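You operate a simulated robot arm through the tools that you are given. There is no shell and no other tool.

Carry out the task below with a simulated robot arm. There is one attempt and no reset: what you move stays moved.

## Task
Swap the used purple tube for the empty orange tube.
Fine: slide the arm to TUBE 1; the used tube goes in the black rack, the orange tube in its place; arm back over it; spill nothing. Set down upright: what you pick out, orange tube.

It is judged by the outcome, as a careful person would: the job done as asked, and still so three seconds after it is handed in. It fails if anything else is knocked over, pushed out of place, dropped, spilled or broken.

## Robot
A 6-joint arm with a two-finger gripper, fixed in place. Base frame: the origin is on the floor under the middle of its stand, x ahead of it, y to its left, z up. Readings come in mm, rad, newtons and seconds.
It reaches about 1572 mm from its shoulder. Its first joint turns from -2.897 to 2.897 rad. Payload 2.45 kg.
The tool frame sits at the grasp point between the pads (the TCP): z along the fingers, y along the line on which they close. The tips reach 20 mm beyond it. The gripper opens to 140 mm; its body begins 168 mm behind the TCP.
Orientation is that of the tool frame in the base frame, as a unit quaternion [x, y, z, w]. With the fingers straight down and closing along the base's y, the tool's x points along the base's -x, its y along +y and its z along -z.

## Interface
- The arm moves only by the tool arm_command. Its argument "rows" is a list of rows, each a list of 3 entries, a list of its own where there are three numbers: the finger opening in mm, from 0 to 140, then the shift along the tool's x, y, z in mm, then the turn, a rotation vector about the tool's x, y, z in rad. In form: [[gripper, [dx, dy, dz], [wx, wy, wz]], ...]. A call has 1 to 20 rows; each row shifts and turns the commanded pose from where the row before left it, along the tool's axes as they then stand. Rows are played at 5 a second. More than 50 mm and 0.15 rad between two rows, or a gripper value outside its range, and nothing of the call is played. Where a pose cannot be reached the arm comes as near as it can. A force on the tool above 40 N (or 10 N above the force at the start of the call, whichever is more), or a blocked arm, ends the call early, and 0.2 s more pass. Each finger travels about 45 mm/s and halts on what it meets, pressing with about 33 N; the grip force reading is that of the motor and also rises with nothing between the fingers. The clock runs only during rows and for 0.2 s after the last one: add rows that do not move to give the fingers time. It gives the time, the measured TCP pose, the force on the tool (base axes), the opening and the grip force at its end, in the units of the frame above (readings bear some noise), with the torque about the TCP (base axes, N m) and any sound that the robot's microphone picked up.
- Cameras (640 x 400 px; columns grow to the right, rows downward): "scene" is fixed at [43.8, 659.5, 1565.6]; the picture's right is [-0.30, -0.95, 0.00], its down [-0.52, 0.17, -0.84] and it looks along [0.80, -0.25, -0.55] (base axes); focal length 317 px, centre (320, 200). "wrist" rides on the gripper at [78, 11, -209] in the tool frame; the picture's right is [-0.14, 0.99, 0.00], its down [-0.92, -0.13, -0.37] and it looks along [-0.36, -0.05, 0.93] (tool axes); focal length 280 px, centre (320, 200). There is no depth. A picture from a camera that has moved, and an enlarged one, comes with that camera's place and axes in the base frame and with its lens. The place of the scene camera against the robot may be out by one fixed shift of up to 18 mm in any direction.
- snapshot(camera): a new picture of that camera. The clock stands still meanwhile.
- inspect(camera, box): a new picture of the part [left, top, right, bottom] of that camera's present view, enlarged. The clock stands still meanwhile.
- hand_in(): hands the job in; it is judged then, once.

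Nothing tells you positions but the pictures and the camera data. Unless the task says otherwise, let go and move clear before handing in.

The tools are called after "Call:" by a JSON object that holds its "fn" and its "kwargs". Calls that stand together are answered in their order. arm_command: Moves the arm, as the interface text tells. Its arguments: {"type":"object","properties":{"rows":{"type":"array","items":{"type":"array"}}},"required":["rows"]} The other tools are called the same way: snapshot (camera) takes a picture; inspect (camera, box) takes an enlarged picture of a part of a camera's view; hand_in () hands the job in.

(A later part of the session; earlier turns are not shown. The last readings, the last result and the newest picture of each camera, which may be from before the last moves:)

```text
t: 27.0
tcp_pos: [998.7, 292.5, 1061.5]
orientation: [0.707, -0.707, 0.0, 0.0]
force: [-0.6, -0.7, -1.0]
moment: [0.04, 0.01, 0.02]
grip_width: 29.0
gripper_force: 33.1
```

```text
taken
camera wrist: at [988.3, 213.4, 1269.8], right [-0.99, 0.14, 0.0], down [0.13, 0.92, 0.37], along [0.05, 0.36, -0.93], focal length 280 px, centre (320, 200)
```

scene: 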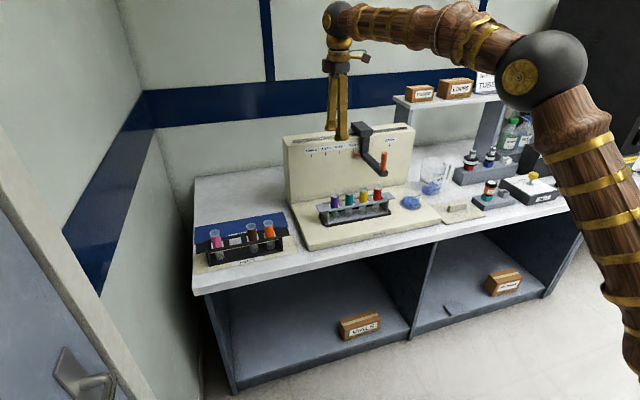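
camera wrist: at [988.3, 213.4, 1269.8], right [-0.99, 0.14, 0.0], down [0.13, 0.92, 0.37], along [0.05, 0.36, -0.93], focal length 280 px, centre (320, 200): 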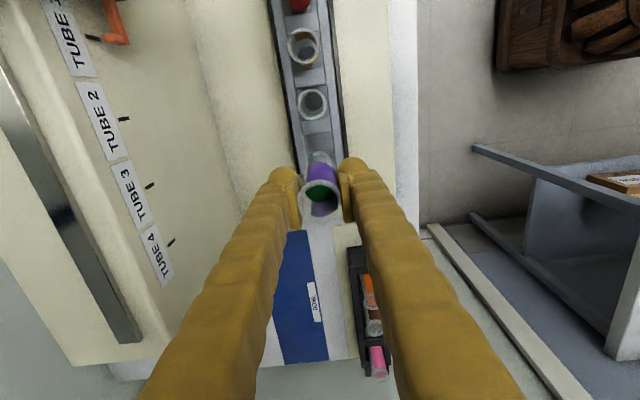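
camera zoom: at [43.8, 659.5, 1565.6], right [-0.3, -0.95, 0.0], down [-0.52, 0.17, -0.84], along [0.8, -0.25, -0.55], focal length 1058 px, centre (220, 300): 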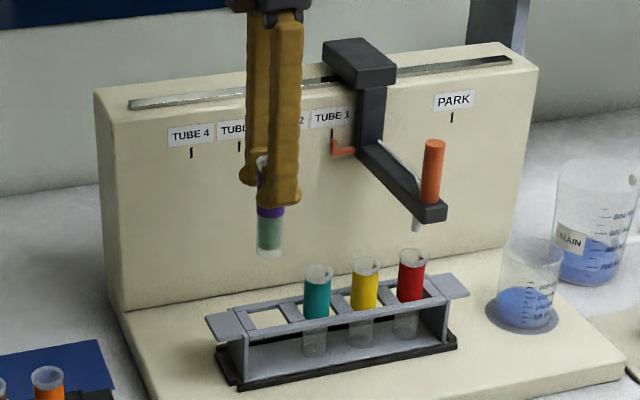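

The purple tube hangs upright, with its bottom at about z 956, well above the other tubes. Next is a smooth carry towards the free slot, which I place near (946, 673).

Call:
{"fn": "arm_command", "kwargs": {"rows": [[22, [-4, 2, 0], [0, 0, 0]], [22, [-10, 4, 0], [0, 0, 0]], [22, [-16, 6, 0], [0, 0, 0]], [22, [-22, 6, 0], [0, 0, 0]], [22, [-25, 6, 0], [0, 0, 0]], [22, [-25, 6, 0], [0, 0, 0]], [22, [-25, 6, 0], [0, 0, 0]], [22, [-25, 6, 0], [0, 0, 0]], [22, [-25, 5, 0], [0, 0, 0]], [22, [-25, 4, 0], [0, 0, 0]], [22, [-25, 2, 0], [0, 0, 0]], [22, [-25, 0, 0], [0, 0, 0]], [22, [-25, 0, 0], [0, 0, 0]], [22, [-25, 0, 0], [0, 0, 0]], [22, [-25, 0, 0], [0, 0, 0]], [22, [-22, 0, 0], [0, 0, 0]], [22, [-16, 0, 0], [0, 0, 0]], [22, [-10, 0, 0], [0, 0, 0]], [22, [-5, 0, 0], [0, 0, 0]], [22, [0, 0, 0], [0, 0, 0]]]}}

Call:
{"fn": "snapshot", "kwargs": {"camera": "wrist"}}

Call:
{"fn": "snapshot", "kwargs": {"camera": "scene"}}

```text
t: 31.2
tcp_pos: [947.0, 672.8, 1060.0]
orientation: [-0.707, 0.708, 0.0, 0.0]
force: [-0.2, -0.8, -0.8]
moment: [-0.01, -0.01, 0.03]
grip_width: 29.3
gripper_force: 32.9
```

```text
taken
camera wrist: at [935.7, 593.6, 1269.2], right [-0.99, 0.14, 0.0], down [0.13, 0.92, 0.37], along [0.05, 0.36, -0.93], focal length 280 px, centre (320, 200)
```

wrist: 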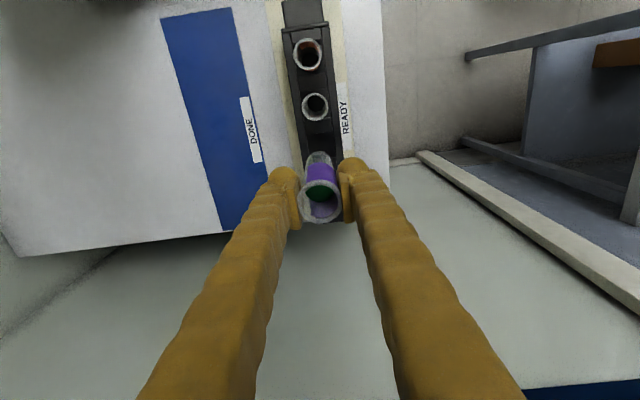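

```text
taken
```

scene: 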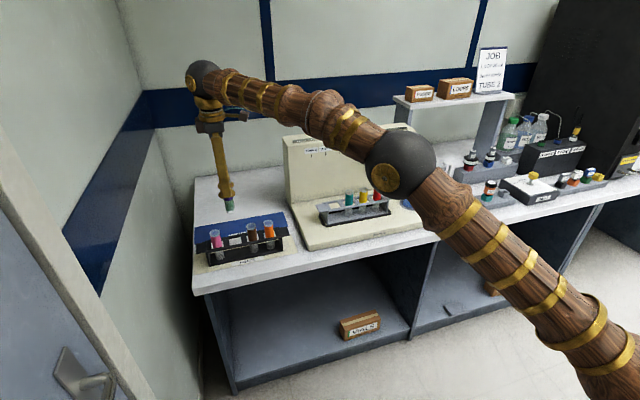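

Call:
{"fn": "inspect", "kwargs": {"camera": "wrist", "box": [240, 20, 400, 240]}}

Call:
{"fn": "inspect", "kwargs": {"camera": "scene", "box": [185, 170, 305, 280]}}

```text
1.82 times, centred on (320, 130) of wrist
camera zoom: at [935.7, 593.6, 1269.2], right [-0.99, 0.14, 0.0], down [0.13, 0.92, 0.37], along [0.05, 0.36, -0.93], focal length 510 px, centre (320, 327)
```

zoom: 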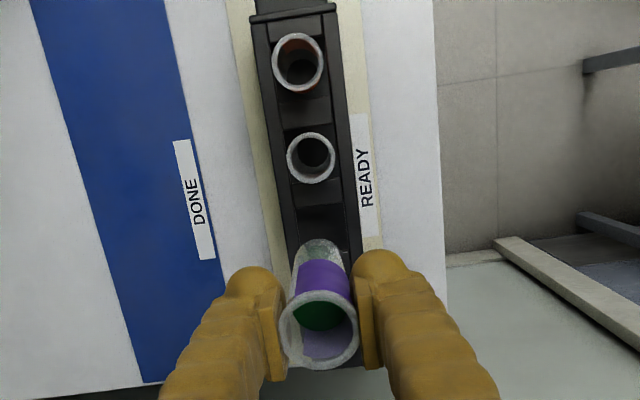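

```text
3.64 times, centred on (245, 225) of scene
camera zoom: at [43.8, 659.5, 1565.6], right [-0.3, -0.95, 0.0], down [-0.52, 0.17, -0.84], along [0.8, -0.25, -0.55], focal length 1154 px, centre (593, 109)
```

zoom: 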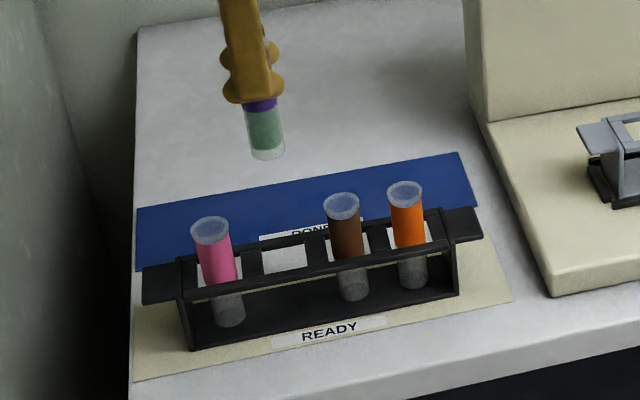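

The free slot works out at about (945.3, 673.7), from the orange and brown tubes at y 554 and 614. I'll correct by 1.5 mm in x, lower until the tube bottom is just above the rack, and inspect.

Call:
{"fn": "arm_command", "kwargs": {"rows": [[22, [0, 1.5, 4], [0, 0, 0]], [22, [0, 0, 12], [0, 0, 0]], [22, [0, 0, 18], [0, 0, 0]], [22, [0, 0, 18], [0, 0, 0]], [22, [0, 0, 14], [0, 0, 0]], [22, [0, 0, 8], [0, 0, 0]], [22, [0, 0, 4], [0, 0, 0]], [22, [0, 0, 0], [0, 0, 0]]]}}

Call:
{"fn": "inspect", "kwargs": {"camera": "wrist", "box": [240, 20, 400, 240]}}

Call:
{"fn": "inspect", "kwargs": {"camera": "scene", "box": [200, 190, 290, 270]}}

```text
t: 33.0
tcp_pos: [943.9, 672.2, 982.7]
orientation: [0.708, -0.707, 0.0, 0.0]
force: [0.1, 0.8, -0.7]
moment: [0.02, 0.0, 0.02]
grip_width: 29.2
gripper_force: 33.3
```

```text
1.82 times, centred on (320, 130) of wrist
camera zoom: at [934.6, 593.7, 1191.8], right [-0.99, 0.14, 0.0], down [0.13, 0.92, 0.37], along [0.05, 0.36, -0.93], focal length 510 px, centre (320, 327)
```

zoom: 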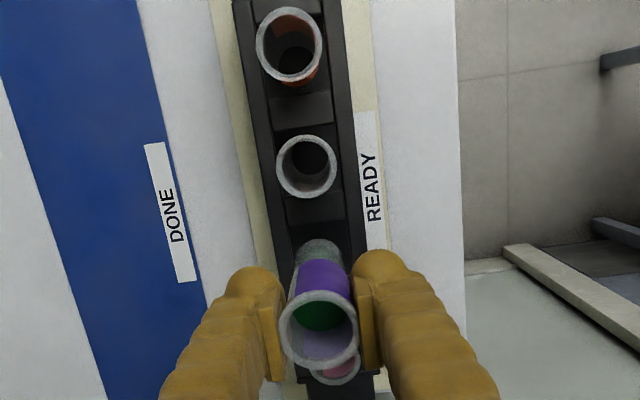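

```text
5.00 times, centred on (245, 230) of scene
camera zoom: at [43.8, 659.5, 1565.6], right [-0.3, -0.95, 0.0], down [-0.52, 0.17, -0.84], along [0.8, -0.25, -0.55], focal length 1587 px, centre (695, 50)
```

zoom: 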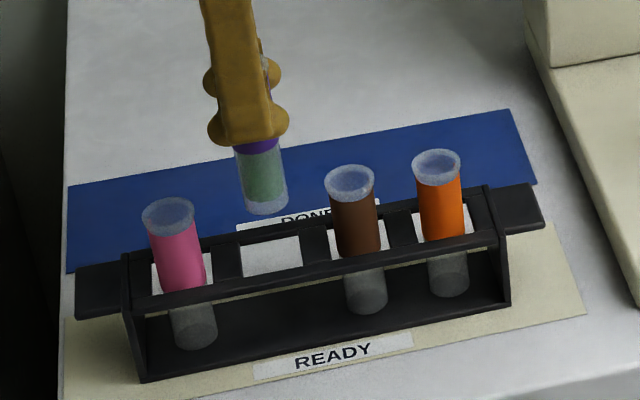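

The tube hangs over the free slot within a millimetre by my numbers. I'll lower it into the opening slowly and check.

Call:
{"fn": "arm_command", "kwargs": {"rows": [[22, [0, 0, 4], [0, 0, 0]], [22, [0, 0, 8], [0, 0, 0]], [22, [0, 0, 10], [0, 0, 0]], [22, [0, 0, 10], [0, 0, 0]], [22, [0, 0, 8], [0, 0, 0]], [22, [0, 0, 5], [0, 0, 0]], [22, [0, 0, 0], [0, 0, 0]]]}}

Call:
{"fn": "inspect", "kwargs": {"camera": "wrist", "box": [240, 20, 400, 240]}}

Call:
{"fn": "inspect", "kwargs": {"camera": "scene", "box": [200, 190, 290, 270]}}

```text
t: 34.6
tcp_pos: [946.0, 672.1, 938.0]
orientation: [-0.707, 0.707, 0.001, 0.001]
force: [-0.1, 0.3, -1.2]
moment: [0.02, -0.02, -0.01]
grip_width: 29.1
gripper_force: 32.7
```

```text
1.82 times, centred on (320, 130) of wrist
camera zoom: at [934.4, 593.2, 1146.8], right [-0.99, 0.14, 0.0], down [0.13, 0.92, 0.37], along [0.05, 0.36, -0.93], focal length 510 px, centre (320, 327)
```

zoom: 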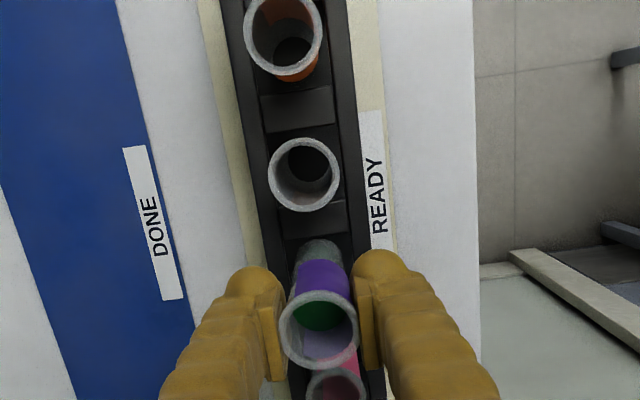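

```text
5.00 times, centred on (245, 230) of scene
camera zoom: at [43.8, 659.5, 1565.6], right [-0.3, -0.95, 0.0], down [-0.52, 0.17, -0.84], along [0.8, -0.25, -0.55], focal length 1587 px, centre (695, 50)
```

zoom: 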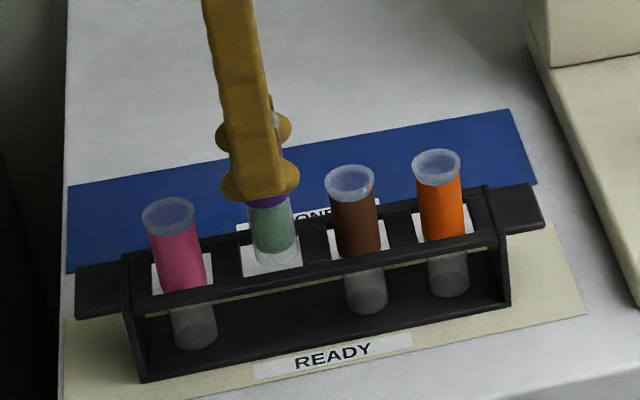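

Call:
{"fn": "inspect", "kwargs": {"camera": "scene", "box": [225, 220, 285, 260]}}

```text
10.00 times, centred on (255, 240) of scene
camera zoom: at [43.8, 659.5, 1565.6], right [-0.3, -0.95, 0.0], down [-0.52, 0.17, -0.84], along [0.8, -0.25, -0.55], focal length 3173 px, centre (970, -200)
```

zoom: 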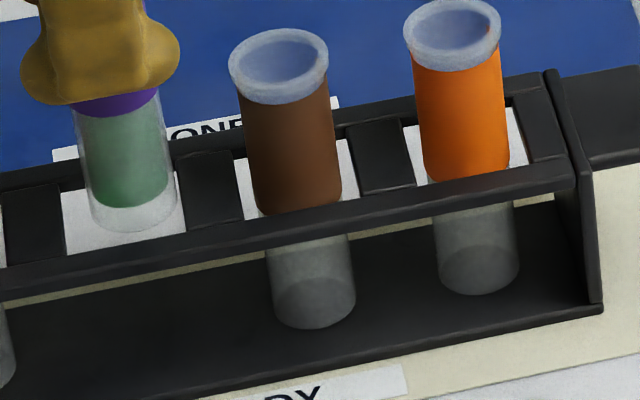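

The tube is going in cleanly but sits a couple of millimetres off the slot centre towards brown. I'll shift 1.5 mm in +y and keep lowering slowly.

Call:
{"fn": "arm_command", "kwargs": {"rows": [[22, [-1.5, 0, 0], [0, 0, 0]], [22, [0, 0, 4], [0, 0, 0]], [22, [0, 0, 7], [0, 0, 0]], [22, [0, 0, 8], [0, 0, 0]], [22, [0, 0, 8], [0, 0, 0]], [22, [0, 0, 6], [0, 0, 0]], [22, [0, 0, 3], [0, 0, 0]], [22, [0, 0, 0], [0, 0, 0]]]}}

Call:
{"fn": "inspect", "kwargs": {"camera": "scene", "box": [205, 215, 265, 265]}}

Call:
{"fn": "inspect", "kwargs": {"camera": "wrist", "box": [240, 20, 400, 240]}}

```text
t: 36.4
tcp_pos: [944.9, 673.4, 903.6]
orientation: [0.707, -0.707, 0.001, 0.0]
force: [0.3, -0.3, -0.4]
moment: [0.01, -0.01, 0.02]
grip_width: 29.3
gripper_force: 32.9
```

```text
8.00 times, centred on (235, 240) of scene
camera zoom: at [43.8, 659.5, 1565.6], right [-0.3, -0.95, 0.0], down [-0.52, 0.17, -0.84], along [0.8, -0.25, -0.55], focal length 2539 px, centre (1000, -120)
```

zoom: 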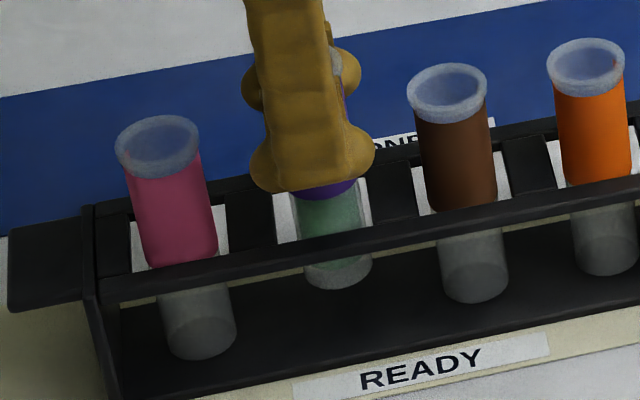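

```text
1.82 times, centred on (320, 130) of wrist
camera zoom: at [934.3, 595.0, 1111.1], right [-0.99, 0.14, 0.0], down [0.13, 0.92, 0.37], along [0.05, 0.36, -0.93], focal length 510 px, centre (320, 327)
```

zoom: 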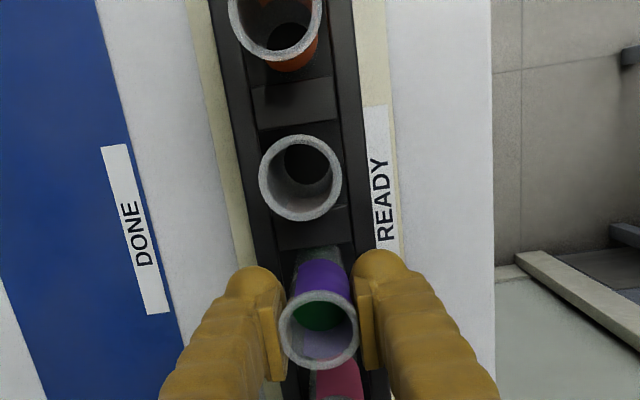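

The tube is between the crossbars with about 22 mm to go. I'll lower on and watch for contact.

Call:
{"fn": "arm_command", "kwargs": {"rows": [[22, [0, 0, 4], [0, 0, 0]], [22, [0, 0, 5], [0, 0, 0]], [22, [0, 0, 4], [0, 0, 0]], [22, [0, 0, 3], [0, 0, 0]], [22, [0, 0, 1.5], [0, 0, 0]], [22, [0, 0, 0], [0, 0, 0]]]}}

Call:
{"fn": "inspect", "kwargs": {"camera": "scene", "box": [205, 215, 265, 265]}}

```text
t: 37.8
tcp_pos: [944.2, 674.5, 884.5]
orientation: [-0.707, 0.707, 0.0, 0.0]
force: [-0.2, 0.6, -0.8]
moment: [0.02, -0.02, 0.01]
grip_width: 29.2
gripper_force: 32.9
```

```text
8.00 times, centred on (235, 240) of scene
camera zoom: at [43.8, 659.5, 1565.6], right [-0.3, -0.95, 0.0], down [-0.52, 0.17, -0.84], along [0.8, -0.25, -0.55], focal length 2539 px, centre (1000, -120)
```

zoom: 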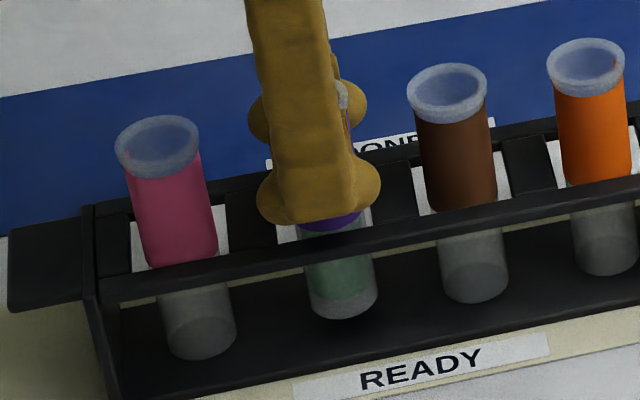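

Call:
{"fn": "arm_command", "kwargs": {"rows": [[22, [0, 0, 1], [0, 0, 0]], [22, [0, 0, 1], [0, 0, 0]], [22, [0, 0, 1], [0, 0, 0]], [22, [0, 0, 0], [0, 0, 0]]]}}

Call:
{"fn": "inspect", "kwargs": {"camera": "scene", "box": [205, 215, 265, 265]}}

```text
t: 38.8
tcp_pos: [946.0, 674.1, 883.3]
orientation: [-0.707, 0.708, 0.0, 0.0]
force: [-0.2, -0.9, -0.4]
moment: [0.0, 0.02, 0.0]
grip_width: 29.2
gripper_force: 33.0
```

```text
8.00 times, centred on (235, 240) of scene
camera zoom: at [43.8, 659.5, 1565.6], right [-0.3, -0.95, 0.0], down [-0.52, 0.17, -0.84], along [0.8, -0.25, -0.55], focal length 2539 px, centre (1000, -120)
```

zoom: 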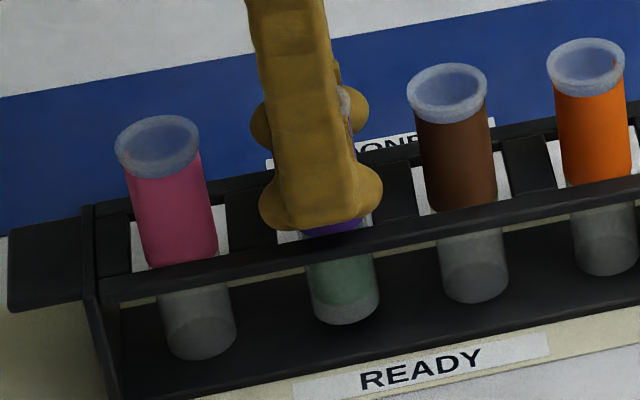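

Call:
{"fn": "arm_command", "kwargs": {"rows": [[22, [0, 0, 1], [0, 0, 0]], [22, [0, 0, 1], [0, 0, 0]], [22, [0, 0, 0], [0, 0, 0]]]}}

Call:
{"fn": "inspect", "kwargs": {"camera": "scene", "box": [205, 215, 265, 265]}}

```text
t: 39.6
tcp_pos: [944.8, 674.8, 880.3]
orientation: [0.708, -0.706, 0.0, 0.0]
force: [0.0, -0.6, -0.4]
moment: [0.01, 0.02, -0.03]
grip_width: 29.0
gripper_force: 32.8
```

```text
8.00 times, centred on (235, 240) of scene
camera zoom: at [43.8, 659.5, 1565.6], right [-0.3, -0.95, 0.0], down [-0.52, 0.17, -0.84], along [0.8, -0.25, -0.55], focal length 2539 px, centre (1000, -120)
```

zoom: 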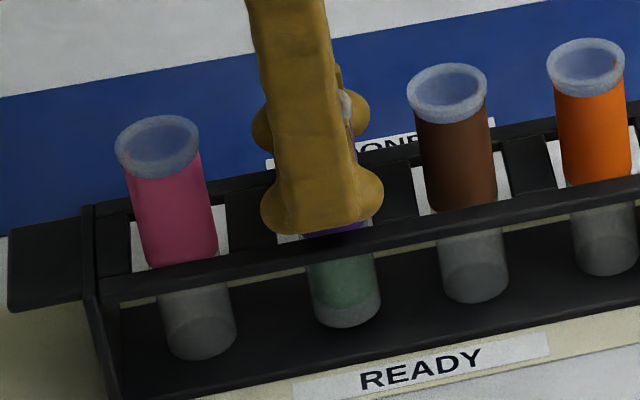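

Call:
{"fn": "arm_command", "kwargs": {"rows": [[22, [0, 0, 1], [0, 0, 0]], [22, [0, 0, 1], [0, 0, 0]], [22, [0, 0, 0], [0, 0, 0]]]}}

Call:
{"fn": "inspect", "kwargs": {"camera": "scene", "box": [205, 215, 265, 265]}}

```text
t: 40.4
tcp_pos: [945.8, 674.1, 879.9]
orientation: [0.707, -0.707, 0.001, 0.0]
force: [0.5, 0.0, 6.7]
moment: [0.09, 0.04, 0.01]
grip_width: 29.1
gripper_force: 32.9
```

```text
8.00 times, centred on (235, 240) of scene
camera zoom: at [43.8, 659.5, 1565.6], right [-0.3, -0.95, 0.0], down [-0.52, 0.17, -0.84], along [0.8, -0.25, -0.55], focal length 2539 px, centre (1000, -120)
```

zoom: 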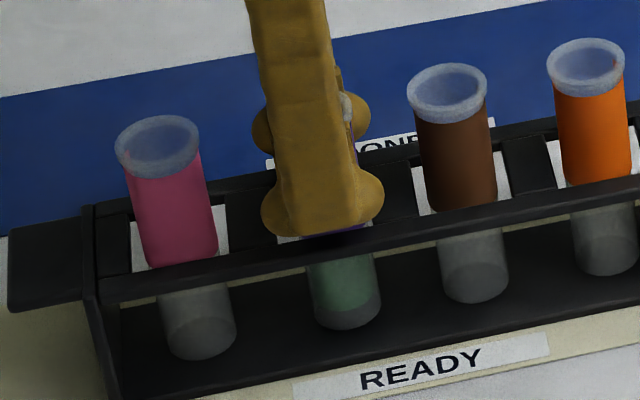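

I read 6.7 N upward, so the tube is standing on the rack's floor. I'll ease off a little and open slowly.

Call:
{"fn": "arm_command", "kwargs": {"rows": [[22, [0, 0, -0.7], [0, 0, 0]], [28, [0, 0, 0], [0, 0, 0]], [31, [0, 0, 0], [0, 0, 0]], [35, [0, 0, 0], [0, 0, 0]], [41, [0, 0, 0], [0, 0, 0]], [50, [0, 0, 0], [0, 0, 0]], [60, [0, 0, 0], [0, 0, 0]], [66, [0, 0, 0], [0, 0, 0]], [66, [0, 0, 0], [0, 0, 0]]]}}

Call:
{"fn": "inspect", "kwargs": {"camera": "scene", "box": [205, 215, 265, 265]}}

Call:
{"fn": "inspect", "kwargs": {"camera": "wrist", "box": [240, 40, 400, 260]}}

```text
t: 42.4
tcp_pos: [944.4, 672.4, 878.5]
orientation: [0.707, -0.707, 0.001, 0.0]
force: [0.4, 0.0, 0.2]
moment: [-0.01, -0.01, -0.01]
grip_width: 66.0
gripper_force: 0.1
```

```text
8.00 times, centred on (235, 240) of scene
camera zoom: at [43.8, 659.5, 1565.6], right [-0.3, -0.95, 0.0], down [-0.52, 0.17, -0.84], along [0.8, -0.25, -0.55], focal length 2539 px, centre (1000, -120)
```

zoom: 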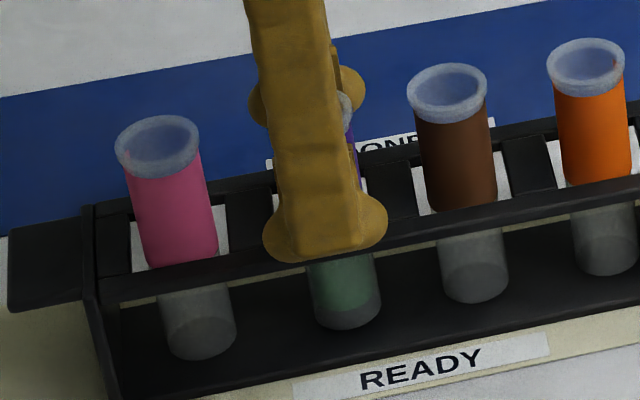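

```text
1.82 times, centred on (320, 150) of wrist
camera zoom: at [933.9, 594.6, 1087.0], right [-0.99, 0.14, 0.0], down [0.13, 0.92, 0.37], along [0.05, 0.36, -0.93], focal length 510 px, centre (320, 291)
```

zoom: 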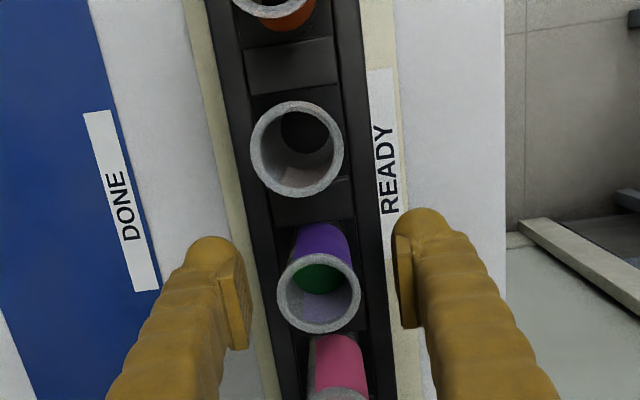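

The purple tube stands in the black rack and the fingers are clear of it. I'll rise straight up and look.

Call:
{"fn": "arm_command", "kwargs": {"rows": [[66, [0, 0, -5], [0, 0, 0]], [66, [0, 0, -12], [0, 0, 0]], [66, [0, 0, -20], [0, 0, 0]], [66, [0, 0, -30], [0, 0, 0]], [66, [0, 0, -30], [0, 0, 0]], [66, [0, 0, -20], [0, 0, 0]], [66, [0, 0, -8], [0, 0, 0]], [66, [0, 0, 0], [0, 0, 0]]]}}

Call:
{"fn": "inspect", "kwargs": {"camera": "scene", "box": [195, 195, 285, 275]}}

Call:
{"fn": "snapshot", "kwargs": {"camera": "wrist"}}

```text
t: 44.2
tcp_pos: [946.4, 673.7, 1004.9]
orientation: [-0.707, 0.707, 0.001, -0.001]
force: [-0.2, -0.1, -0.5]
moment: [-0.01, 0.01, 0.01]
grip_width: 65.8
gripper_force: 0.2
```

```text
5.00 times, centred on (240, 235) of scene
camera zoom: at [43.8, 659.5, 1565.6], right [-0.3, -0.95, 0.0], down [-0.52, 0.17, -0.84], along [0.8, -0.25, -0.55], focal length 1587 px, centre (720, 25)
```

zoom: 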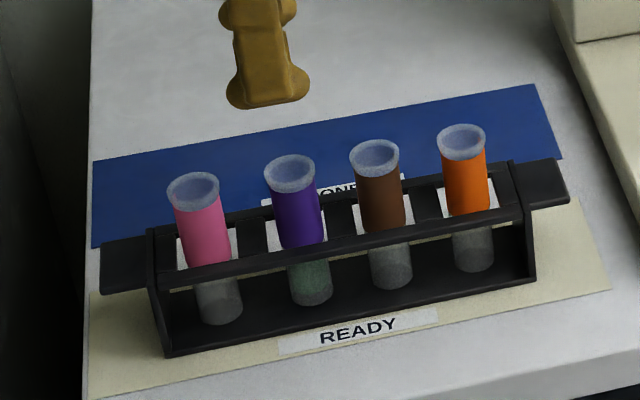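

```text
taken
camera wrist: at [935.1, 595.0, 1212.3], right [-0.99, 0.14, 0.0], down [0.13, 0.92, 0.37], along [0.05, 0.36, -0.93], focal length 280 px, centre (320, 200)
```

wrist: 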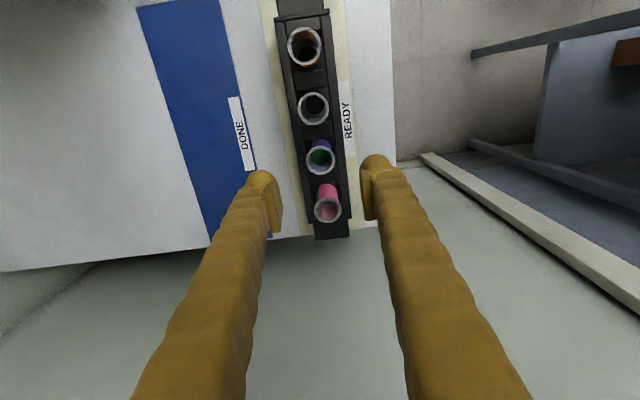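

The purple tube stands upright in line with the others. Next I'll move over the orange tube at about (945, 553.5).

Call:
{"fn": "arm_command", "kwargs": {"rows": [[66, [10, 0, 0], [0, 0, 0]], [66, [25, 0, 0], [0, 0, 0]], [66, [35, 0, 0], [0, 0, 0]], [66, [30, 0, 0], [0, 0, 0]], [66, [15, 0, 0], [0, 0, 0]], [66, [5, 0, 0], [0, 0, 0]], [66, [0, 0, 0], [0, 0, 0]]]}}

Call:
{"fn": "inspect", "kwargs": {"camera": "wrist", "box": [240, 60, 400, 260]}}

Call:
{"fn": "inspect", "kwargs": {"camera": "scene", "box": [195, 165, 305, 275]}}

```text
t: 45.8
tcp_pos: [944.3, 552.9, 1003.3]
orientation: [0.707, -0.707, 0.0, 0.0]
force: [-0.6, -0.1, -0.1]
moment: [0.03, -0.02, -0.03]
grip_width: 66.1
gripper_force: 0.0
```

```text
2.00 times, centred on (320, 160) of wrist
camera zoom: at [934.2, 474.2, 1211.8], right [-0.99, 0.14, 0.0], down [0.13, 0.92, 0.37], along [0.05, 0.36, -0.93], focal length 561 px, centre (320, 280)
```

zoom: 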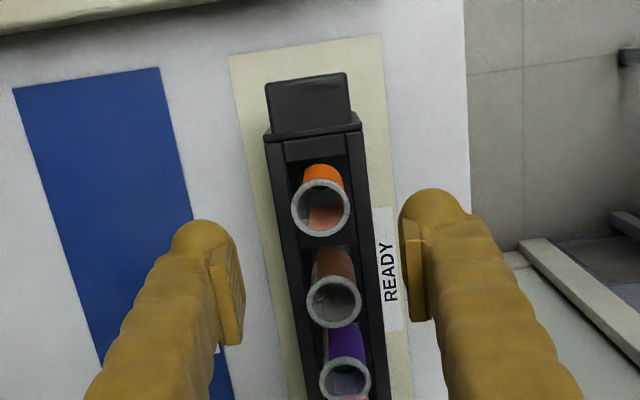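

```text
3.64 times, centred on (250, 220) of scene
camera zoom: at [43.8, 659.5, 1565.6], right [-0.3, -0.95, 0.0], down [-0.52, 0.17, -0.84], along [0.8, -0.25, -0.55], focal length 1154 px, centre (574, 127)
```

zoom: 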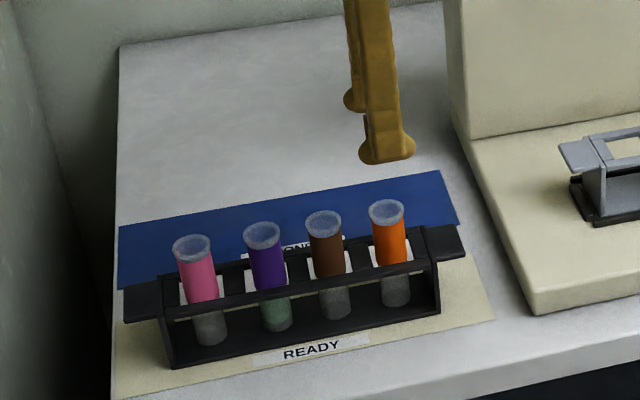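

Call:
{"fn": "arm_command", "kwargs": {"rows": [[66, [-1, 0, 12], [0, 0, 0]], [66, [0, 0, 20], [0, 0, 0]], [66, [0, 0, 20], [0, 0, 0]], [66, [0, 0, 12], [0, 0, 0]], [66, [0, 0, 0], [0, 0, 0]]]}}

Call:
{"fn": "inspect", "kwargs": {"camera": "wrist", "box": [240, 80, 400, 280]}}

Call:
{"fn": "inspect", "kwargs": {"camera": "scene", "box": [225, 190, 305, 260]}}

```text
t: 47.0
tcp_pos: [945.3, 554.5, 940.6]
orientation: [0.707, -0.707, 0.0, -0.001]
force: [0.0, -0.5, -0.5]
moment: [-0.01, -0.01, 0.01]
grip_width: 66.0
gripper_force: 0.1
```

```text
2.00 times, centred on (320, 180) of wrist
camera zoom: at [934.0, 475.5, 1148.0], right [-0.99, 0.14, 0.0], down [0.13, 0.92, 0.37], along [0.05, 0.36, -0.93], focal length 561 px, centre (320, 240)
```

zoom: 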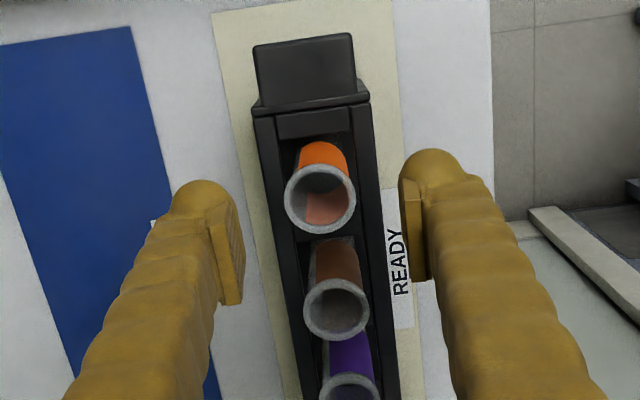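

```text
5.71 times, centred on (265, 225) of scene
camera zoom: at [43.8, 659.5, 1565.6], right [-0.3, -0.95, 0.0], down [-0.52, 0.17, -0.84], along [0.8, -0.25, -0.55], focal length 1813 px, centre (634, 57)
```

zoom: 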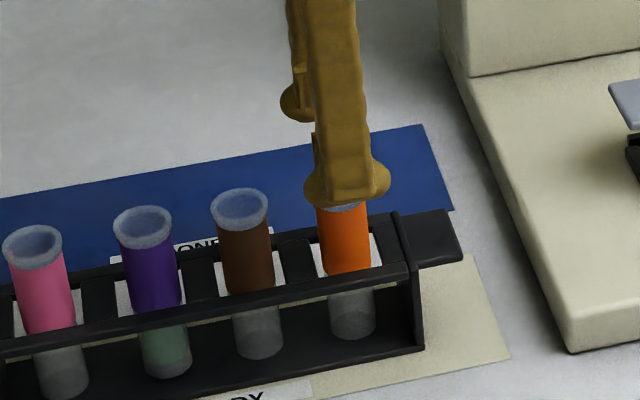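

I put the orange tube at about y 555.5. I'll shift 1 mm, descend to the same grip height I used for purple, and check.

Call:
{"fn": "arm_command", "kwargs": {"rows": [[66, [-1, 0, 12], [0, 0, 0]], [66, [0, 0, 18], [0, 0, 0]], [66, [0, 0, 16], [0, 0, 0]], [66, [0, 0, 9], [0, 0, 0]], [66, [0, 0, 4], [0, 0, 0]], [66, [0, 0, 0], [0, 0, 0]]]}}

Call:
{"fn": "inspect", "kwargs": {"camera": "wrist", "box": [240, 100, 400, 260]}}

Call:
{"fn": "inspect", "kwargs": {"camera": "scene", "box": [225, 190, 305, 260]}}

```text
t: 48.4
tcp_pos: [945.3, 555.5, 881.1]
orientation: [-0.707, 0.707, 0.0, 0.001]
force: [0.3, 0.0, -0.4]
moment: [0.01, 0.0, 0.02]
grip_width: 65.8
gripper_force: 0.0
```

```text
2.50 times, centred on (320, 180) of wrist
camera zoom: at [933.8, 476.7, 1089.4], right [-0.99, 0.14, 0.0], down [0.13, 0.92, 0.37], along [0.05, 0.36, -0.93], focal length 701 px, centre (320, 250)
```

zoom: 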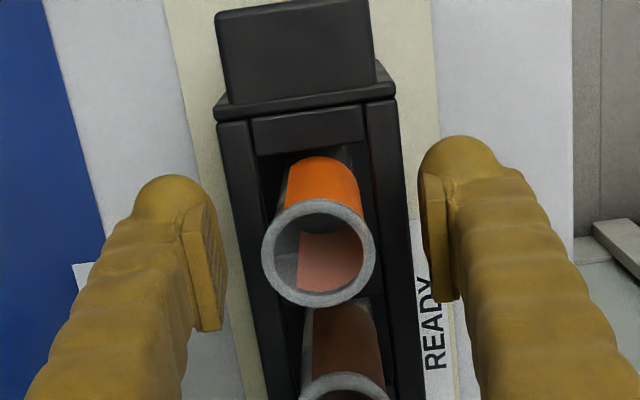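

```text
5.71 times, centred on (265, 225) of scene
camera zoom: at [43.8, 659.5, 1565.6], right [-0.3, -0.95, 0.0], down [-0.52, 0.17, -0.84], along [0.8, -0.25, -0.55], focal length 1813 px, centre (634, 57)
```

zoom: 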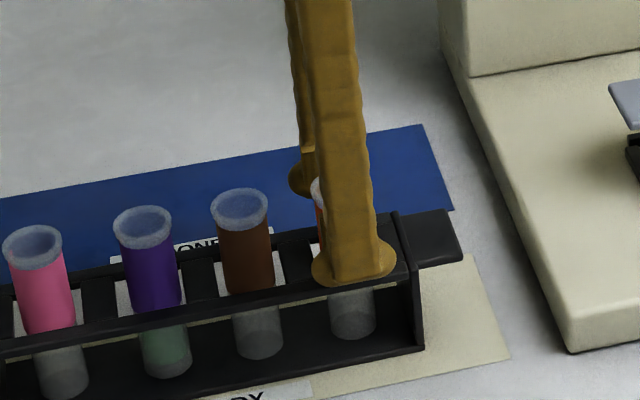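

The orange tube sits between the fingers just as purple did. I'll close gently on it.

Call:
{"fn": "arm_command", "kwargs": {"rows": [[56, [0, 0, 0], [0, 0, 0]], [48, [0, 0, 0], [0, 0, 0]], [42, [0, 0, 0], [0, 0, 0]], [38, [0, 0, 0], [0, 0, 0]], [35, [0, 0, 0], [0, 0, 0]], [32, [0, 0, 0], [0, 0, 0]], [29, [0, 0, 0], [0, 0, 0]], [26, [0, 0, 0], [0, 0, 0]], [23, [0, 0, 0], [0, 0, 0]], [22, [0, 0, 0], [0, 0, 0]], [22, [0, 0, 0], [0, 0, 0]]]}}

Call:
{"fn": "inspect", "kwargs": {"camera": "wrist", "box": [240, 100, 400, 260]}}

```text
t: 50.8
tcp_pos: [945.2, 555.4, 880.7]
orientation: [-0.707, 0.707, 0.001, -0.001]
force: [-0.4, -0.4, 0.3]
moment: [-0.03, -0.02, 0.01]
grip_width: 26.8
gripper_force: 32.6
```

```text
2.50 times, centred on (320, 180) of wrist
camera zoom: at [933.8, 476.7, 1089.5], right [-0.99, 0.14, 0.0], down [0.13, 0.92, 0.37], along [0.05, 0.36, -0.93], focal length 701 px, centre (320, 250)
```

zoom: 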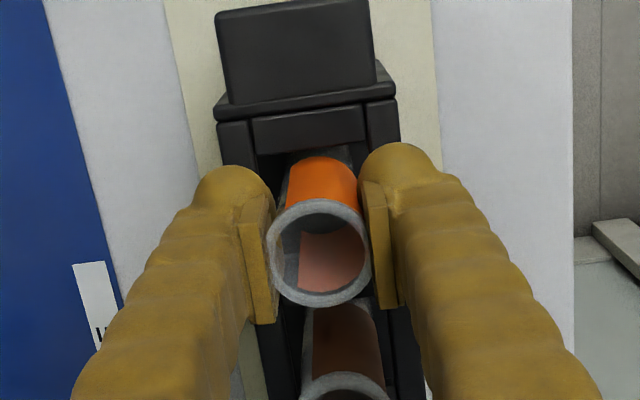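

The orange tube is held at 26.8 mm with full grip force. I'll lift a little and check the rack and its neighbours.

Call:
{"fn": "arm_command", "kwargs": {"rows": [[22, [0, 0, -3], [0, 0, 0]], [22, [0, 0, -6], [0, 0, 0]], [22, [0, 0, -8], [0, 0, 0]], [22, [0, 0, -8], [0, 0, 0]], [22, [0, 0, -5], [0, 0, 0]], [22, [0, 0, 0], [0, 0, 0]]]}}

Call:
{"fn": "inspect", "kwargs": {"camera": "scene", "box": [225, 190, 305, 260]}}

Call:
{"fn": "inspect", "kwargs": {"camera": "wrist", "box": [240, 100, 400, 260]}}

```text
t: 52.2
tcp_pos: [944.3, 556.5, 911.5]
orientation: [0.708, -0.707, 0.001, 0.0]
force: [0.3, 0.0, -0.2]
moment: [0.0, 0.01, 0.01]
grip_width: 26.8
gripper_force: 33.1
```

```text
5.71 times, centred on (265, 225) of scene
camera zoom: at [43.8, 659.5, 1565.6], right [-0.3, -0.95, 0.0], down [-0.52, 0.17, -0.84], along [0.8, -0.25, -0.55], focal length 1813 px, centre (634, 57)
```

zoom: 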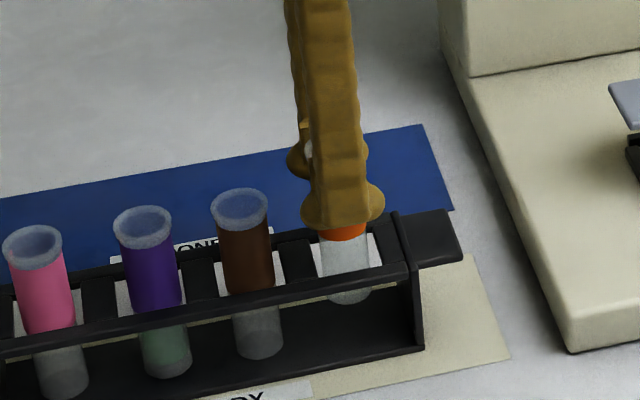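

```text
2.50 times, centred on (320, 180) of wrist
camera zoom: at [933.9, 477.5, 1119.2], right [-0.99, 0.14, 0.0], down [0.13, 0.92, 0.37], along [0.05, 0.36, -0.93], focal length 701 px, centre (320, 250)
```

zoom: 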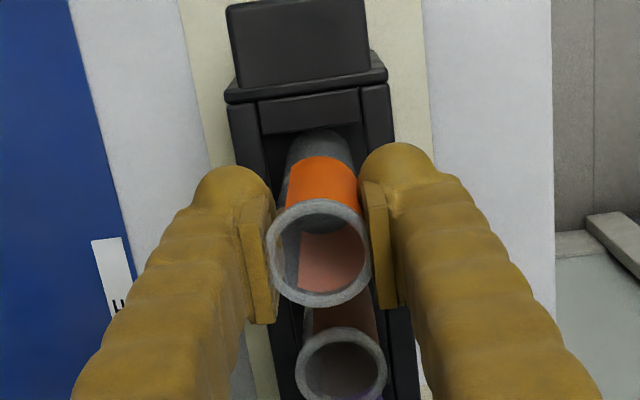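

Orange comes out cleanly and the rack and the other tubes haven't moved. I'll lift it clear, then carry it back to the empty spot in the grey rack.

Call:
{"fn": "arm_command", "kwargs": {"rows": [[22, [0, 0, -5], [0, 0, 0]], [22, [0, 0, -12], [0, 0, 0]], [22, [0, 0, -20], [0, 0, 0]], [22, [0, 0, -25], [0, 0, 0]], [22, [0, 0, -25], [0, 0, 0]], [22, [0, 0, -25], [0, 0, 0]], [22, [0, 0, -20], [0, 0, 0]], [22, [0, 0, -11], [0, 0, 0]], [22, [0, 0, -5], [0, 0, 0]], [22, [0, 0, 0], [0, 0, 0]]]}}

Call:
{"fn": "arm_command", "kwargs": {"rows": [[22, [5, -1, 0], [0, 0, 0]], [22, [12, -3, 0], [0, 0, 0]], [22, [20, -5, 0], [0, 0, 0]], [22, [28, -7, 0], [0, 0, 0]], [22, [30, -8, 0], [0, 0, 0]], [22, [30, -8, 0], [0, 0, 0]], [22, [30, -8, 0], [0, 0, 0]], [22, [30, -6, 0], [0, 0, 0]], [22, [28, -4, 0], [0, 0, 0]], [22, [22, -3, 0], [0, 0, 0]], [22, [15, -1.5, 0], [0, 0, 0]], [22, [9, 0, 0], [0, 0, 0]], [22, [4.5, 0, 0], [0, 0, 0]], [22, [0, 0, 0], [0, 0, 0]]]}}

Call:
{"fn": "snapshot", "kwargs": {"camera": "scene"}}

Call:
{"fn": "snapshot", "kwargs": {"camera": "wrist"}}

```text
t: 54.4
tcp_pos: [944.3, 553.9, 1058.3]
orientation: [-0.707, 0.707, 0.0, -0.001]
force: [-0.1, -0.2, 0.5]
moment: [0.02, 0.0, 0.0]
grip_width: 26.6
gripper_force: 32.7
```

```text
t: 57.4
tcp_pos: [999.1, 291.3, 1060.0]
orientation: [0.707, -0.707, 0.0, 0.0]
force: [-0.2, -1.0, -0.4]
moment: [-0.03, -0.01, 0.01]
grip_width: 27.0
gripper_force: 32.8
```

```text
taken
```

scene: 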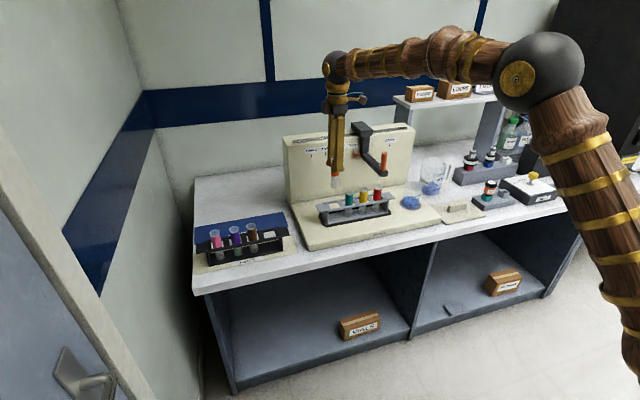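

```text
taken
camera wrist: at [988.2, 213.5, 1268.1], right [-0.99, 0.14, 0.0], down [0.13, 0.92, 0.37], along [0.05, 0.36, -0.93], focal length 280 px, centre (320, 200)
```

wrist: 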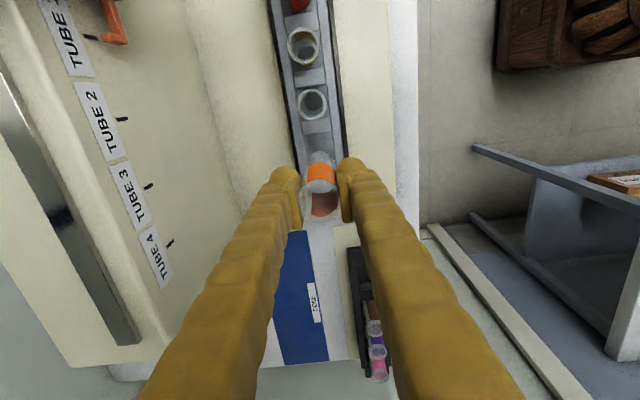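

Orange is above the vacant slot, at the same place purple came out of. I'll lower until it is just above the rack and inspect.

Call:
{"fn": "arm_command", "kwargs": {"rows": [[22, [0, 0, 5], [0, 0, 0]], [22, [0, 0, 12], [0, 0, 0]], [22, [0, 0, 18], [0, 0, 0]], [22, [0, 0, 15], [0, 0, 0]], [22, [0, 0, 10], [0, 0, 0]], [22, [0, 0, 4], [0, 0, 0]], [22, [0, 0, 0], [0, 0, 0]]]}}

Call:
{"fn": "inspect", "kwargs": {"camera": "scene", "box": [315, 160, 395, 230]}}

Call:
{"fn": "inspect", "kwargs": {"camera": "wrist", "box": [240, 40, 400, 260]}}

```text
t: 59.0
tcp_pos: [998.5, 292.3, 995.1]
orientation: [0.707, -0.707, 0.0, 0.0]
force: [-0.1, -0.3, 0.1]
moment: [-0.01, -0.03, -0.01]
grip_width: 26.7
gripper_force: 32.8
```

```text
5.71 times, centred on (355, 195) of scene
camera zoom: at [43.8, 659.5, 1565.6], right [-0.3, -0.95, 0.0], down [-0.52, 0.17, -0.84], along [0.8, -0.25, -0.55], focal length 1813 px, centre (120, 229)
```

zoom: 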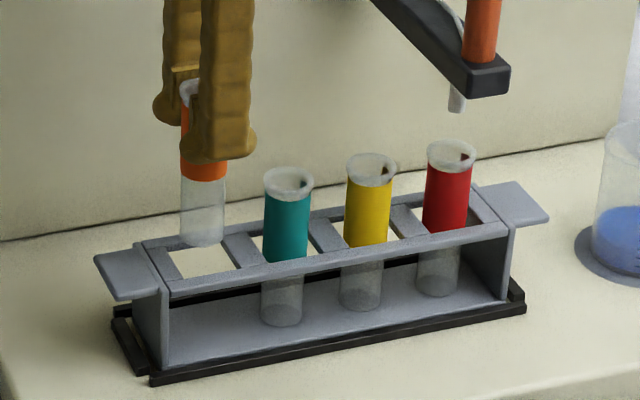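

```text
1.82 times, centred on (320, 150) of wrist
camera zoom: at [988.3, 212.9, 1203.6], right [-0.99, 0.14, 0.0], down [0.13, 0.92, 0.37], along [0.05, 0.36, -0.93], focal length 510 px, centre (320, 291)
```

zoom: 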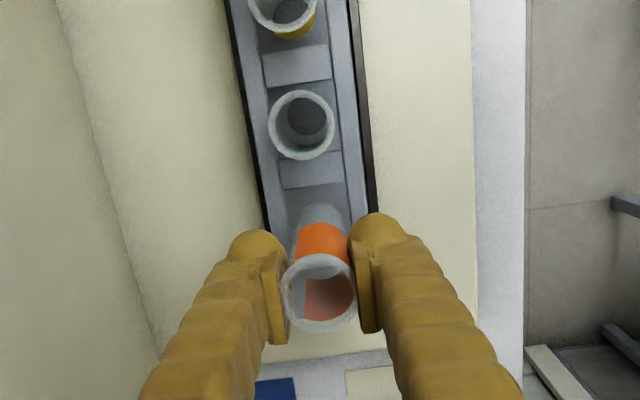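

Call:
{"fn": "arm_command", "kwargs": {"rows": [[22, [0, 0, 4], [0, 0, 0]], [22, [0, 0, 8], [0, 0, 0]], [22, [0, 0, 9], [0, 0, 0]], [22, [0, 0, 7], [0, 0, 0]], [22, [0, 0, 4], [0, 0, 0]], [22, [0, 0, 0], [0, 0, 0]]]}}

Call:
{"fn": "inspect", "kwargs": {"camera": "scene", "box": [325, 185, 385, 230]}}

```text
t: 60.4
tcp_pos: [999.6, 292.6, 962.6]
orientation: [-0.707, 0.707, -0.001, 0.0]
force: [0.0, 0.8, 0.0]
moment: [-0.02, -0.03, -0.03]
grip_width: 26.7
gripper_force: 33.5
```

```text
8.89 times, centred on (355, 208) of scene
camera zoom: at [43.8, 659.5, 1565.6], right [-0.3, -0.95, 0.0], down [-0.52, 0.17, -0.84], along [0.8, -0.25, -0.55], focal length 2821 px, centre (9, 133)
```

zoom: 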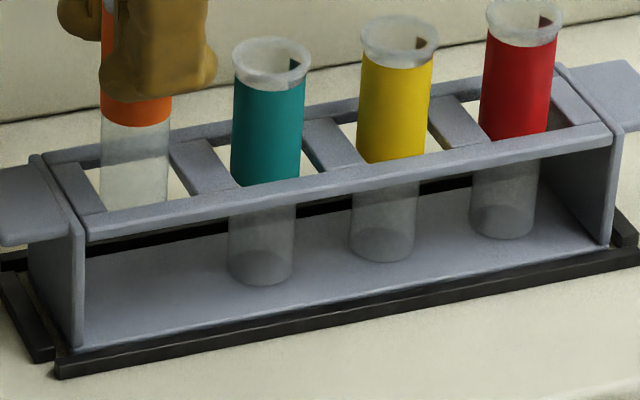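

Orange is inside the slot, centred the same way as its neighbours. I'll keep lowering.

Call:
{"fn": "arm_command", "kwargs": {"rows": [[22, [0, 0, 4], [0, 0, 0]], [22, [0, 0, 8], [0, 0, 0]], [22, [0, 0, 10], [0, 0, 0]], [22, [0, 0, 8], [0, 0, 0]], [22, [0, 0, 5], [0, 0, 0]], [22, [0, 0, 3], [0, 0, 0]], [22, [0, 0, 1], [0, 0, 0]], [22, [0, 0, 0], [0, 0, 0]]]}}

Call:
{"fn": "inspect", "kwargs": {"camera": "scene", "box": [325, 185, 385, 230]}}

```text
t: 62.2
tcp_pos: [998.1, 292.9, 923.5]
orientation: [-0.707, 0.708, 0.001, 0.0]
force: [0.1, -0.4, -0.8]
moment: [0.01, -0.01, 0.01]
grip_width: 26.7
gripper_force: 33.5
```

```text
8.89 times, centred on (355, 208) of scene
camera zoom: at [43.8, 659.5, 1565.6], right [-0.3, -0.95, 0.0], down [-0.52, 0.17, -0.84], along [0.8, -0.25, -0.55], focal length 2821 px, centre (9, 133)
```

zoom: 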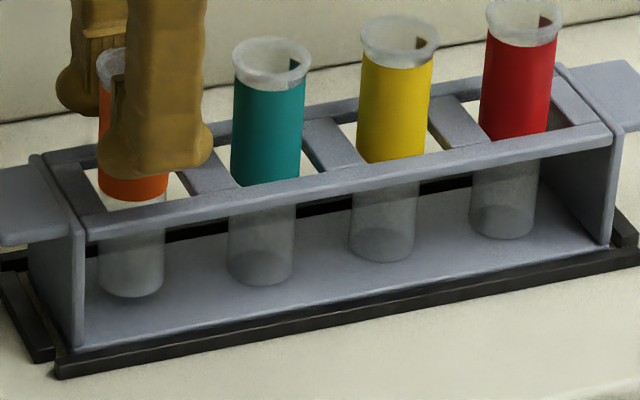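

The tube has about 6 mm to go and sits about 2 mm too far in +y compared with where purple stood. I'll correct that while lowering the last bit.

Call:
{"fn": "arm_command", "kwargs": {"rows": [[22, [1.0, -0.4, 0], [0, 0, 0]], [22, [0.8, -0.3, 1], [0, 0, 0]], [22, [0, 0, 1], [0, 0, 0]], [22, [0, 0, 1], [0, 0, 0]], [22, [0, 0, 1], [0, 0, 0]], [22, [0, 0, 0], [0, 0, 0]]]}}

Call:
{"fn": "inspect", "kwargs": {"camera": "scene", "box": [325, 185, 385, 230]}}

```text
t: 63.6
tcp_pos: [1000.5, 289.1, 919.0]
orientation: [-0.707, 0.707, -0.001, 0.0]
force: [0.0, 0.2, -0.2]
moment: [-0.02, 0.01, -0.02]
grip_width: 26.9
gripper_force: 32.8
```

```text
8.89 times, centred on (355, 208) of scene
camera zoom: at [43.8, 659.5, 1565.6], right [-0.3, -0.95, 0.0], down [-0.52, 0.17, -0.84], along [0.8, -0.25, -0.55], focal length 2821 px, centre (9, 133)
```

zoom: 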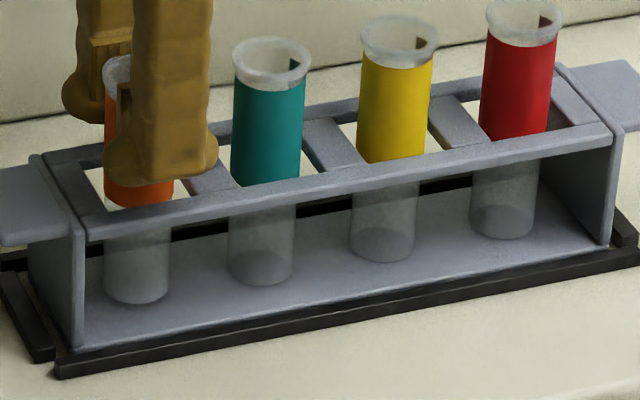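

Call:
{"fn": "arm_command", "kwargs": {"rows": [[22, [0, 0, 1], [0, 0, 0]], [22, [0, 0, 1], [0, 0, 0]], [22, [0, 0, 0], [0, 0, 0]]]}}

Call:
{"fn": "inspect", "kwargs": {"camera": "scene", "box": [325, 185, 385, 230]}}

```text
t: 64.4
tcp_pos: [1000.1, 290.5, 918.4]
orientation: [-0.707, 0.707, 0.0, -0.001]
force: [-0.5, -0.3, -0.3]
moment: [0.01, 0.01, 0.03]
grip_width: 27.1
gripper_force: 33.1
```

```text
8.89 times, centred on (355, 208) of scene
camera zoom: at [43.8, 659.5, 1565.6], right [-0.3, -0.95, 0.0], down [-0.52, 0.17, -0.84], along [0.8, -0.25, -0.55], focal length 2821 px, centre (9, 133)
```

zoom: 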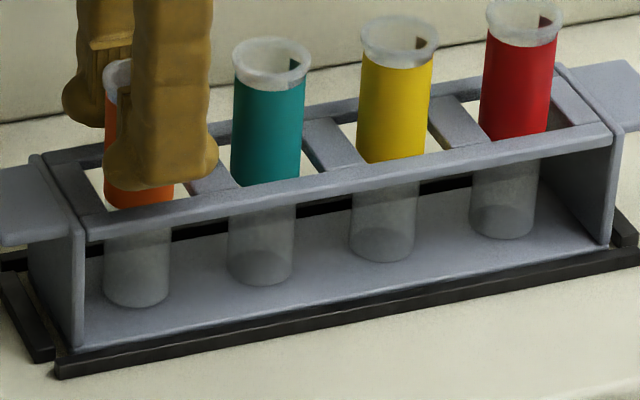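

Call:
{"fn": "arm_command", "kwargs": {"rows": [[22, [0, 0, 1], [0, 0, 0]], [22, [0, 0, 0], [0, 0, 0]]]}}

Call:
{"fn": "arm_command", "kwargs": {"rows": [[22, [0, 0, 0.8], [0, 0, 0]], [22, [0, 0, 0], [0, 0, 0]]]}}

```text
t: 65.0
tcp_pos: [1000.1, 290.3, 916.7]
orientation: [0.707, -0.707, 0.0, -0.001]
force: [-0.1, -0.5, -0.9]
moment: [-0.01, 0.0, -0.02]
grip_width: 26.8
gripper_force: 32.9
```

```text
t: 65.6
tcp_pos: [1000.1, 291.0, 916.2]
orientation: [-0.707, 0.707, -0.001, 0.0]
force: [0.3, -0.3, 3.6]
moment: [0.0, 0.04, -0.03]
grip_width: 26.9
gripper_force: 32.6
```

There is light contact of 3.6 N at the expected height, so orange is standing on the rack floor. I'll open slowly.

Call:
{"fn": "arm_command", "kwargs": {"rows": [[22, [0, 0, -0.3], [0, 0, 0]], [26, [0, 0, 0], [0, 0, 0]], [29, [0, 0, 0], [0, 0, 0]], [33, [0, 0, 0], [0, 0, 0]], [40, [0, 0, 0], [0, 0, 0]], [50, [0, 0, 0], [0, 0, 0]], [60, [0, 0, 0], [0, 0, 0]], [66, [0, 0, 0], [0, 0, 0]], [66, [0, 0, 0], [0, 0, 0]]]}}

Call:
{"fn": "inspect", "kwargs": {"camera": "scene", "box": [325, 185, 385, 230]}}

Call:
{"fn": "inspect", "kwargs": {"camera": "wrist", "box": [240, 60, 400, 260]}}

```text
t: 67.6
tcp_pos: [999.7, 289.4, 915.7]
orientation: [-0.707, 0.707, 0.0, 0.0]
force: [0.1, -0.2, -0.5]
moment: [-0.01, -0.03, 0.0]
grip_width: 66.3
gripper_force: 0.1
```

```text
8.89 times, centred on (355, 208) of scene
camera zoom: at [43.8, 659.5, 1565.6], right [-0.3, -0.95, 0.0], down [-0.52, 0.17, -0.84], along [0.8, -0.25, -0.55], focal length 2821 px, centre (9, 133)
```

zoom: 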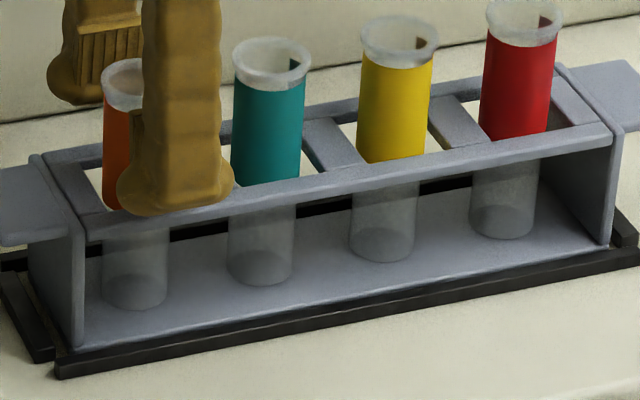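

```text
2.00 times, centred on (320, 160) of wrist
camera zoom: at [989.0, 211.4, 1124.3], right [-0.99, 0.14, 0.0], down [0.13, 0.92, 0.37], along [0.05, 0.36, -0.93], focal length 561 px, centre (320, 280)
```

zoom: 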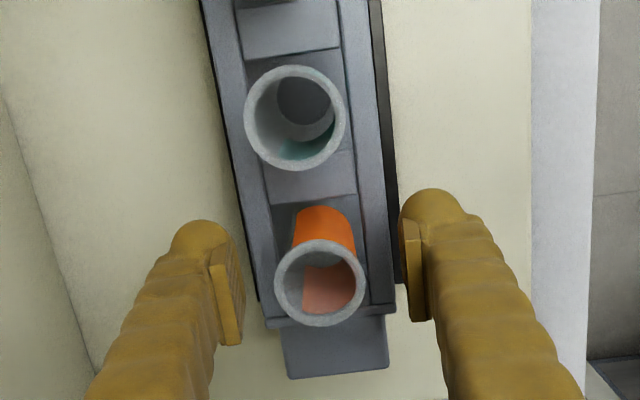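

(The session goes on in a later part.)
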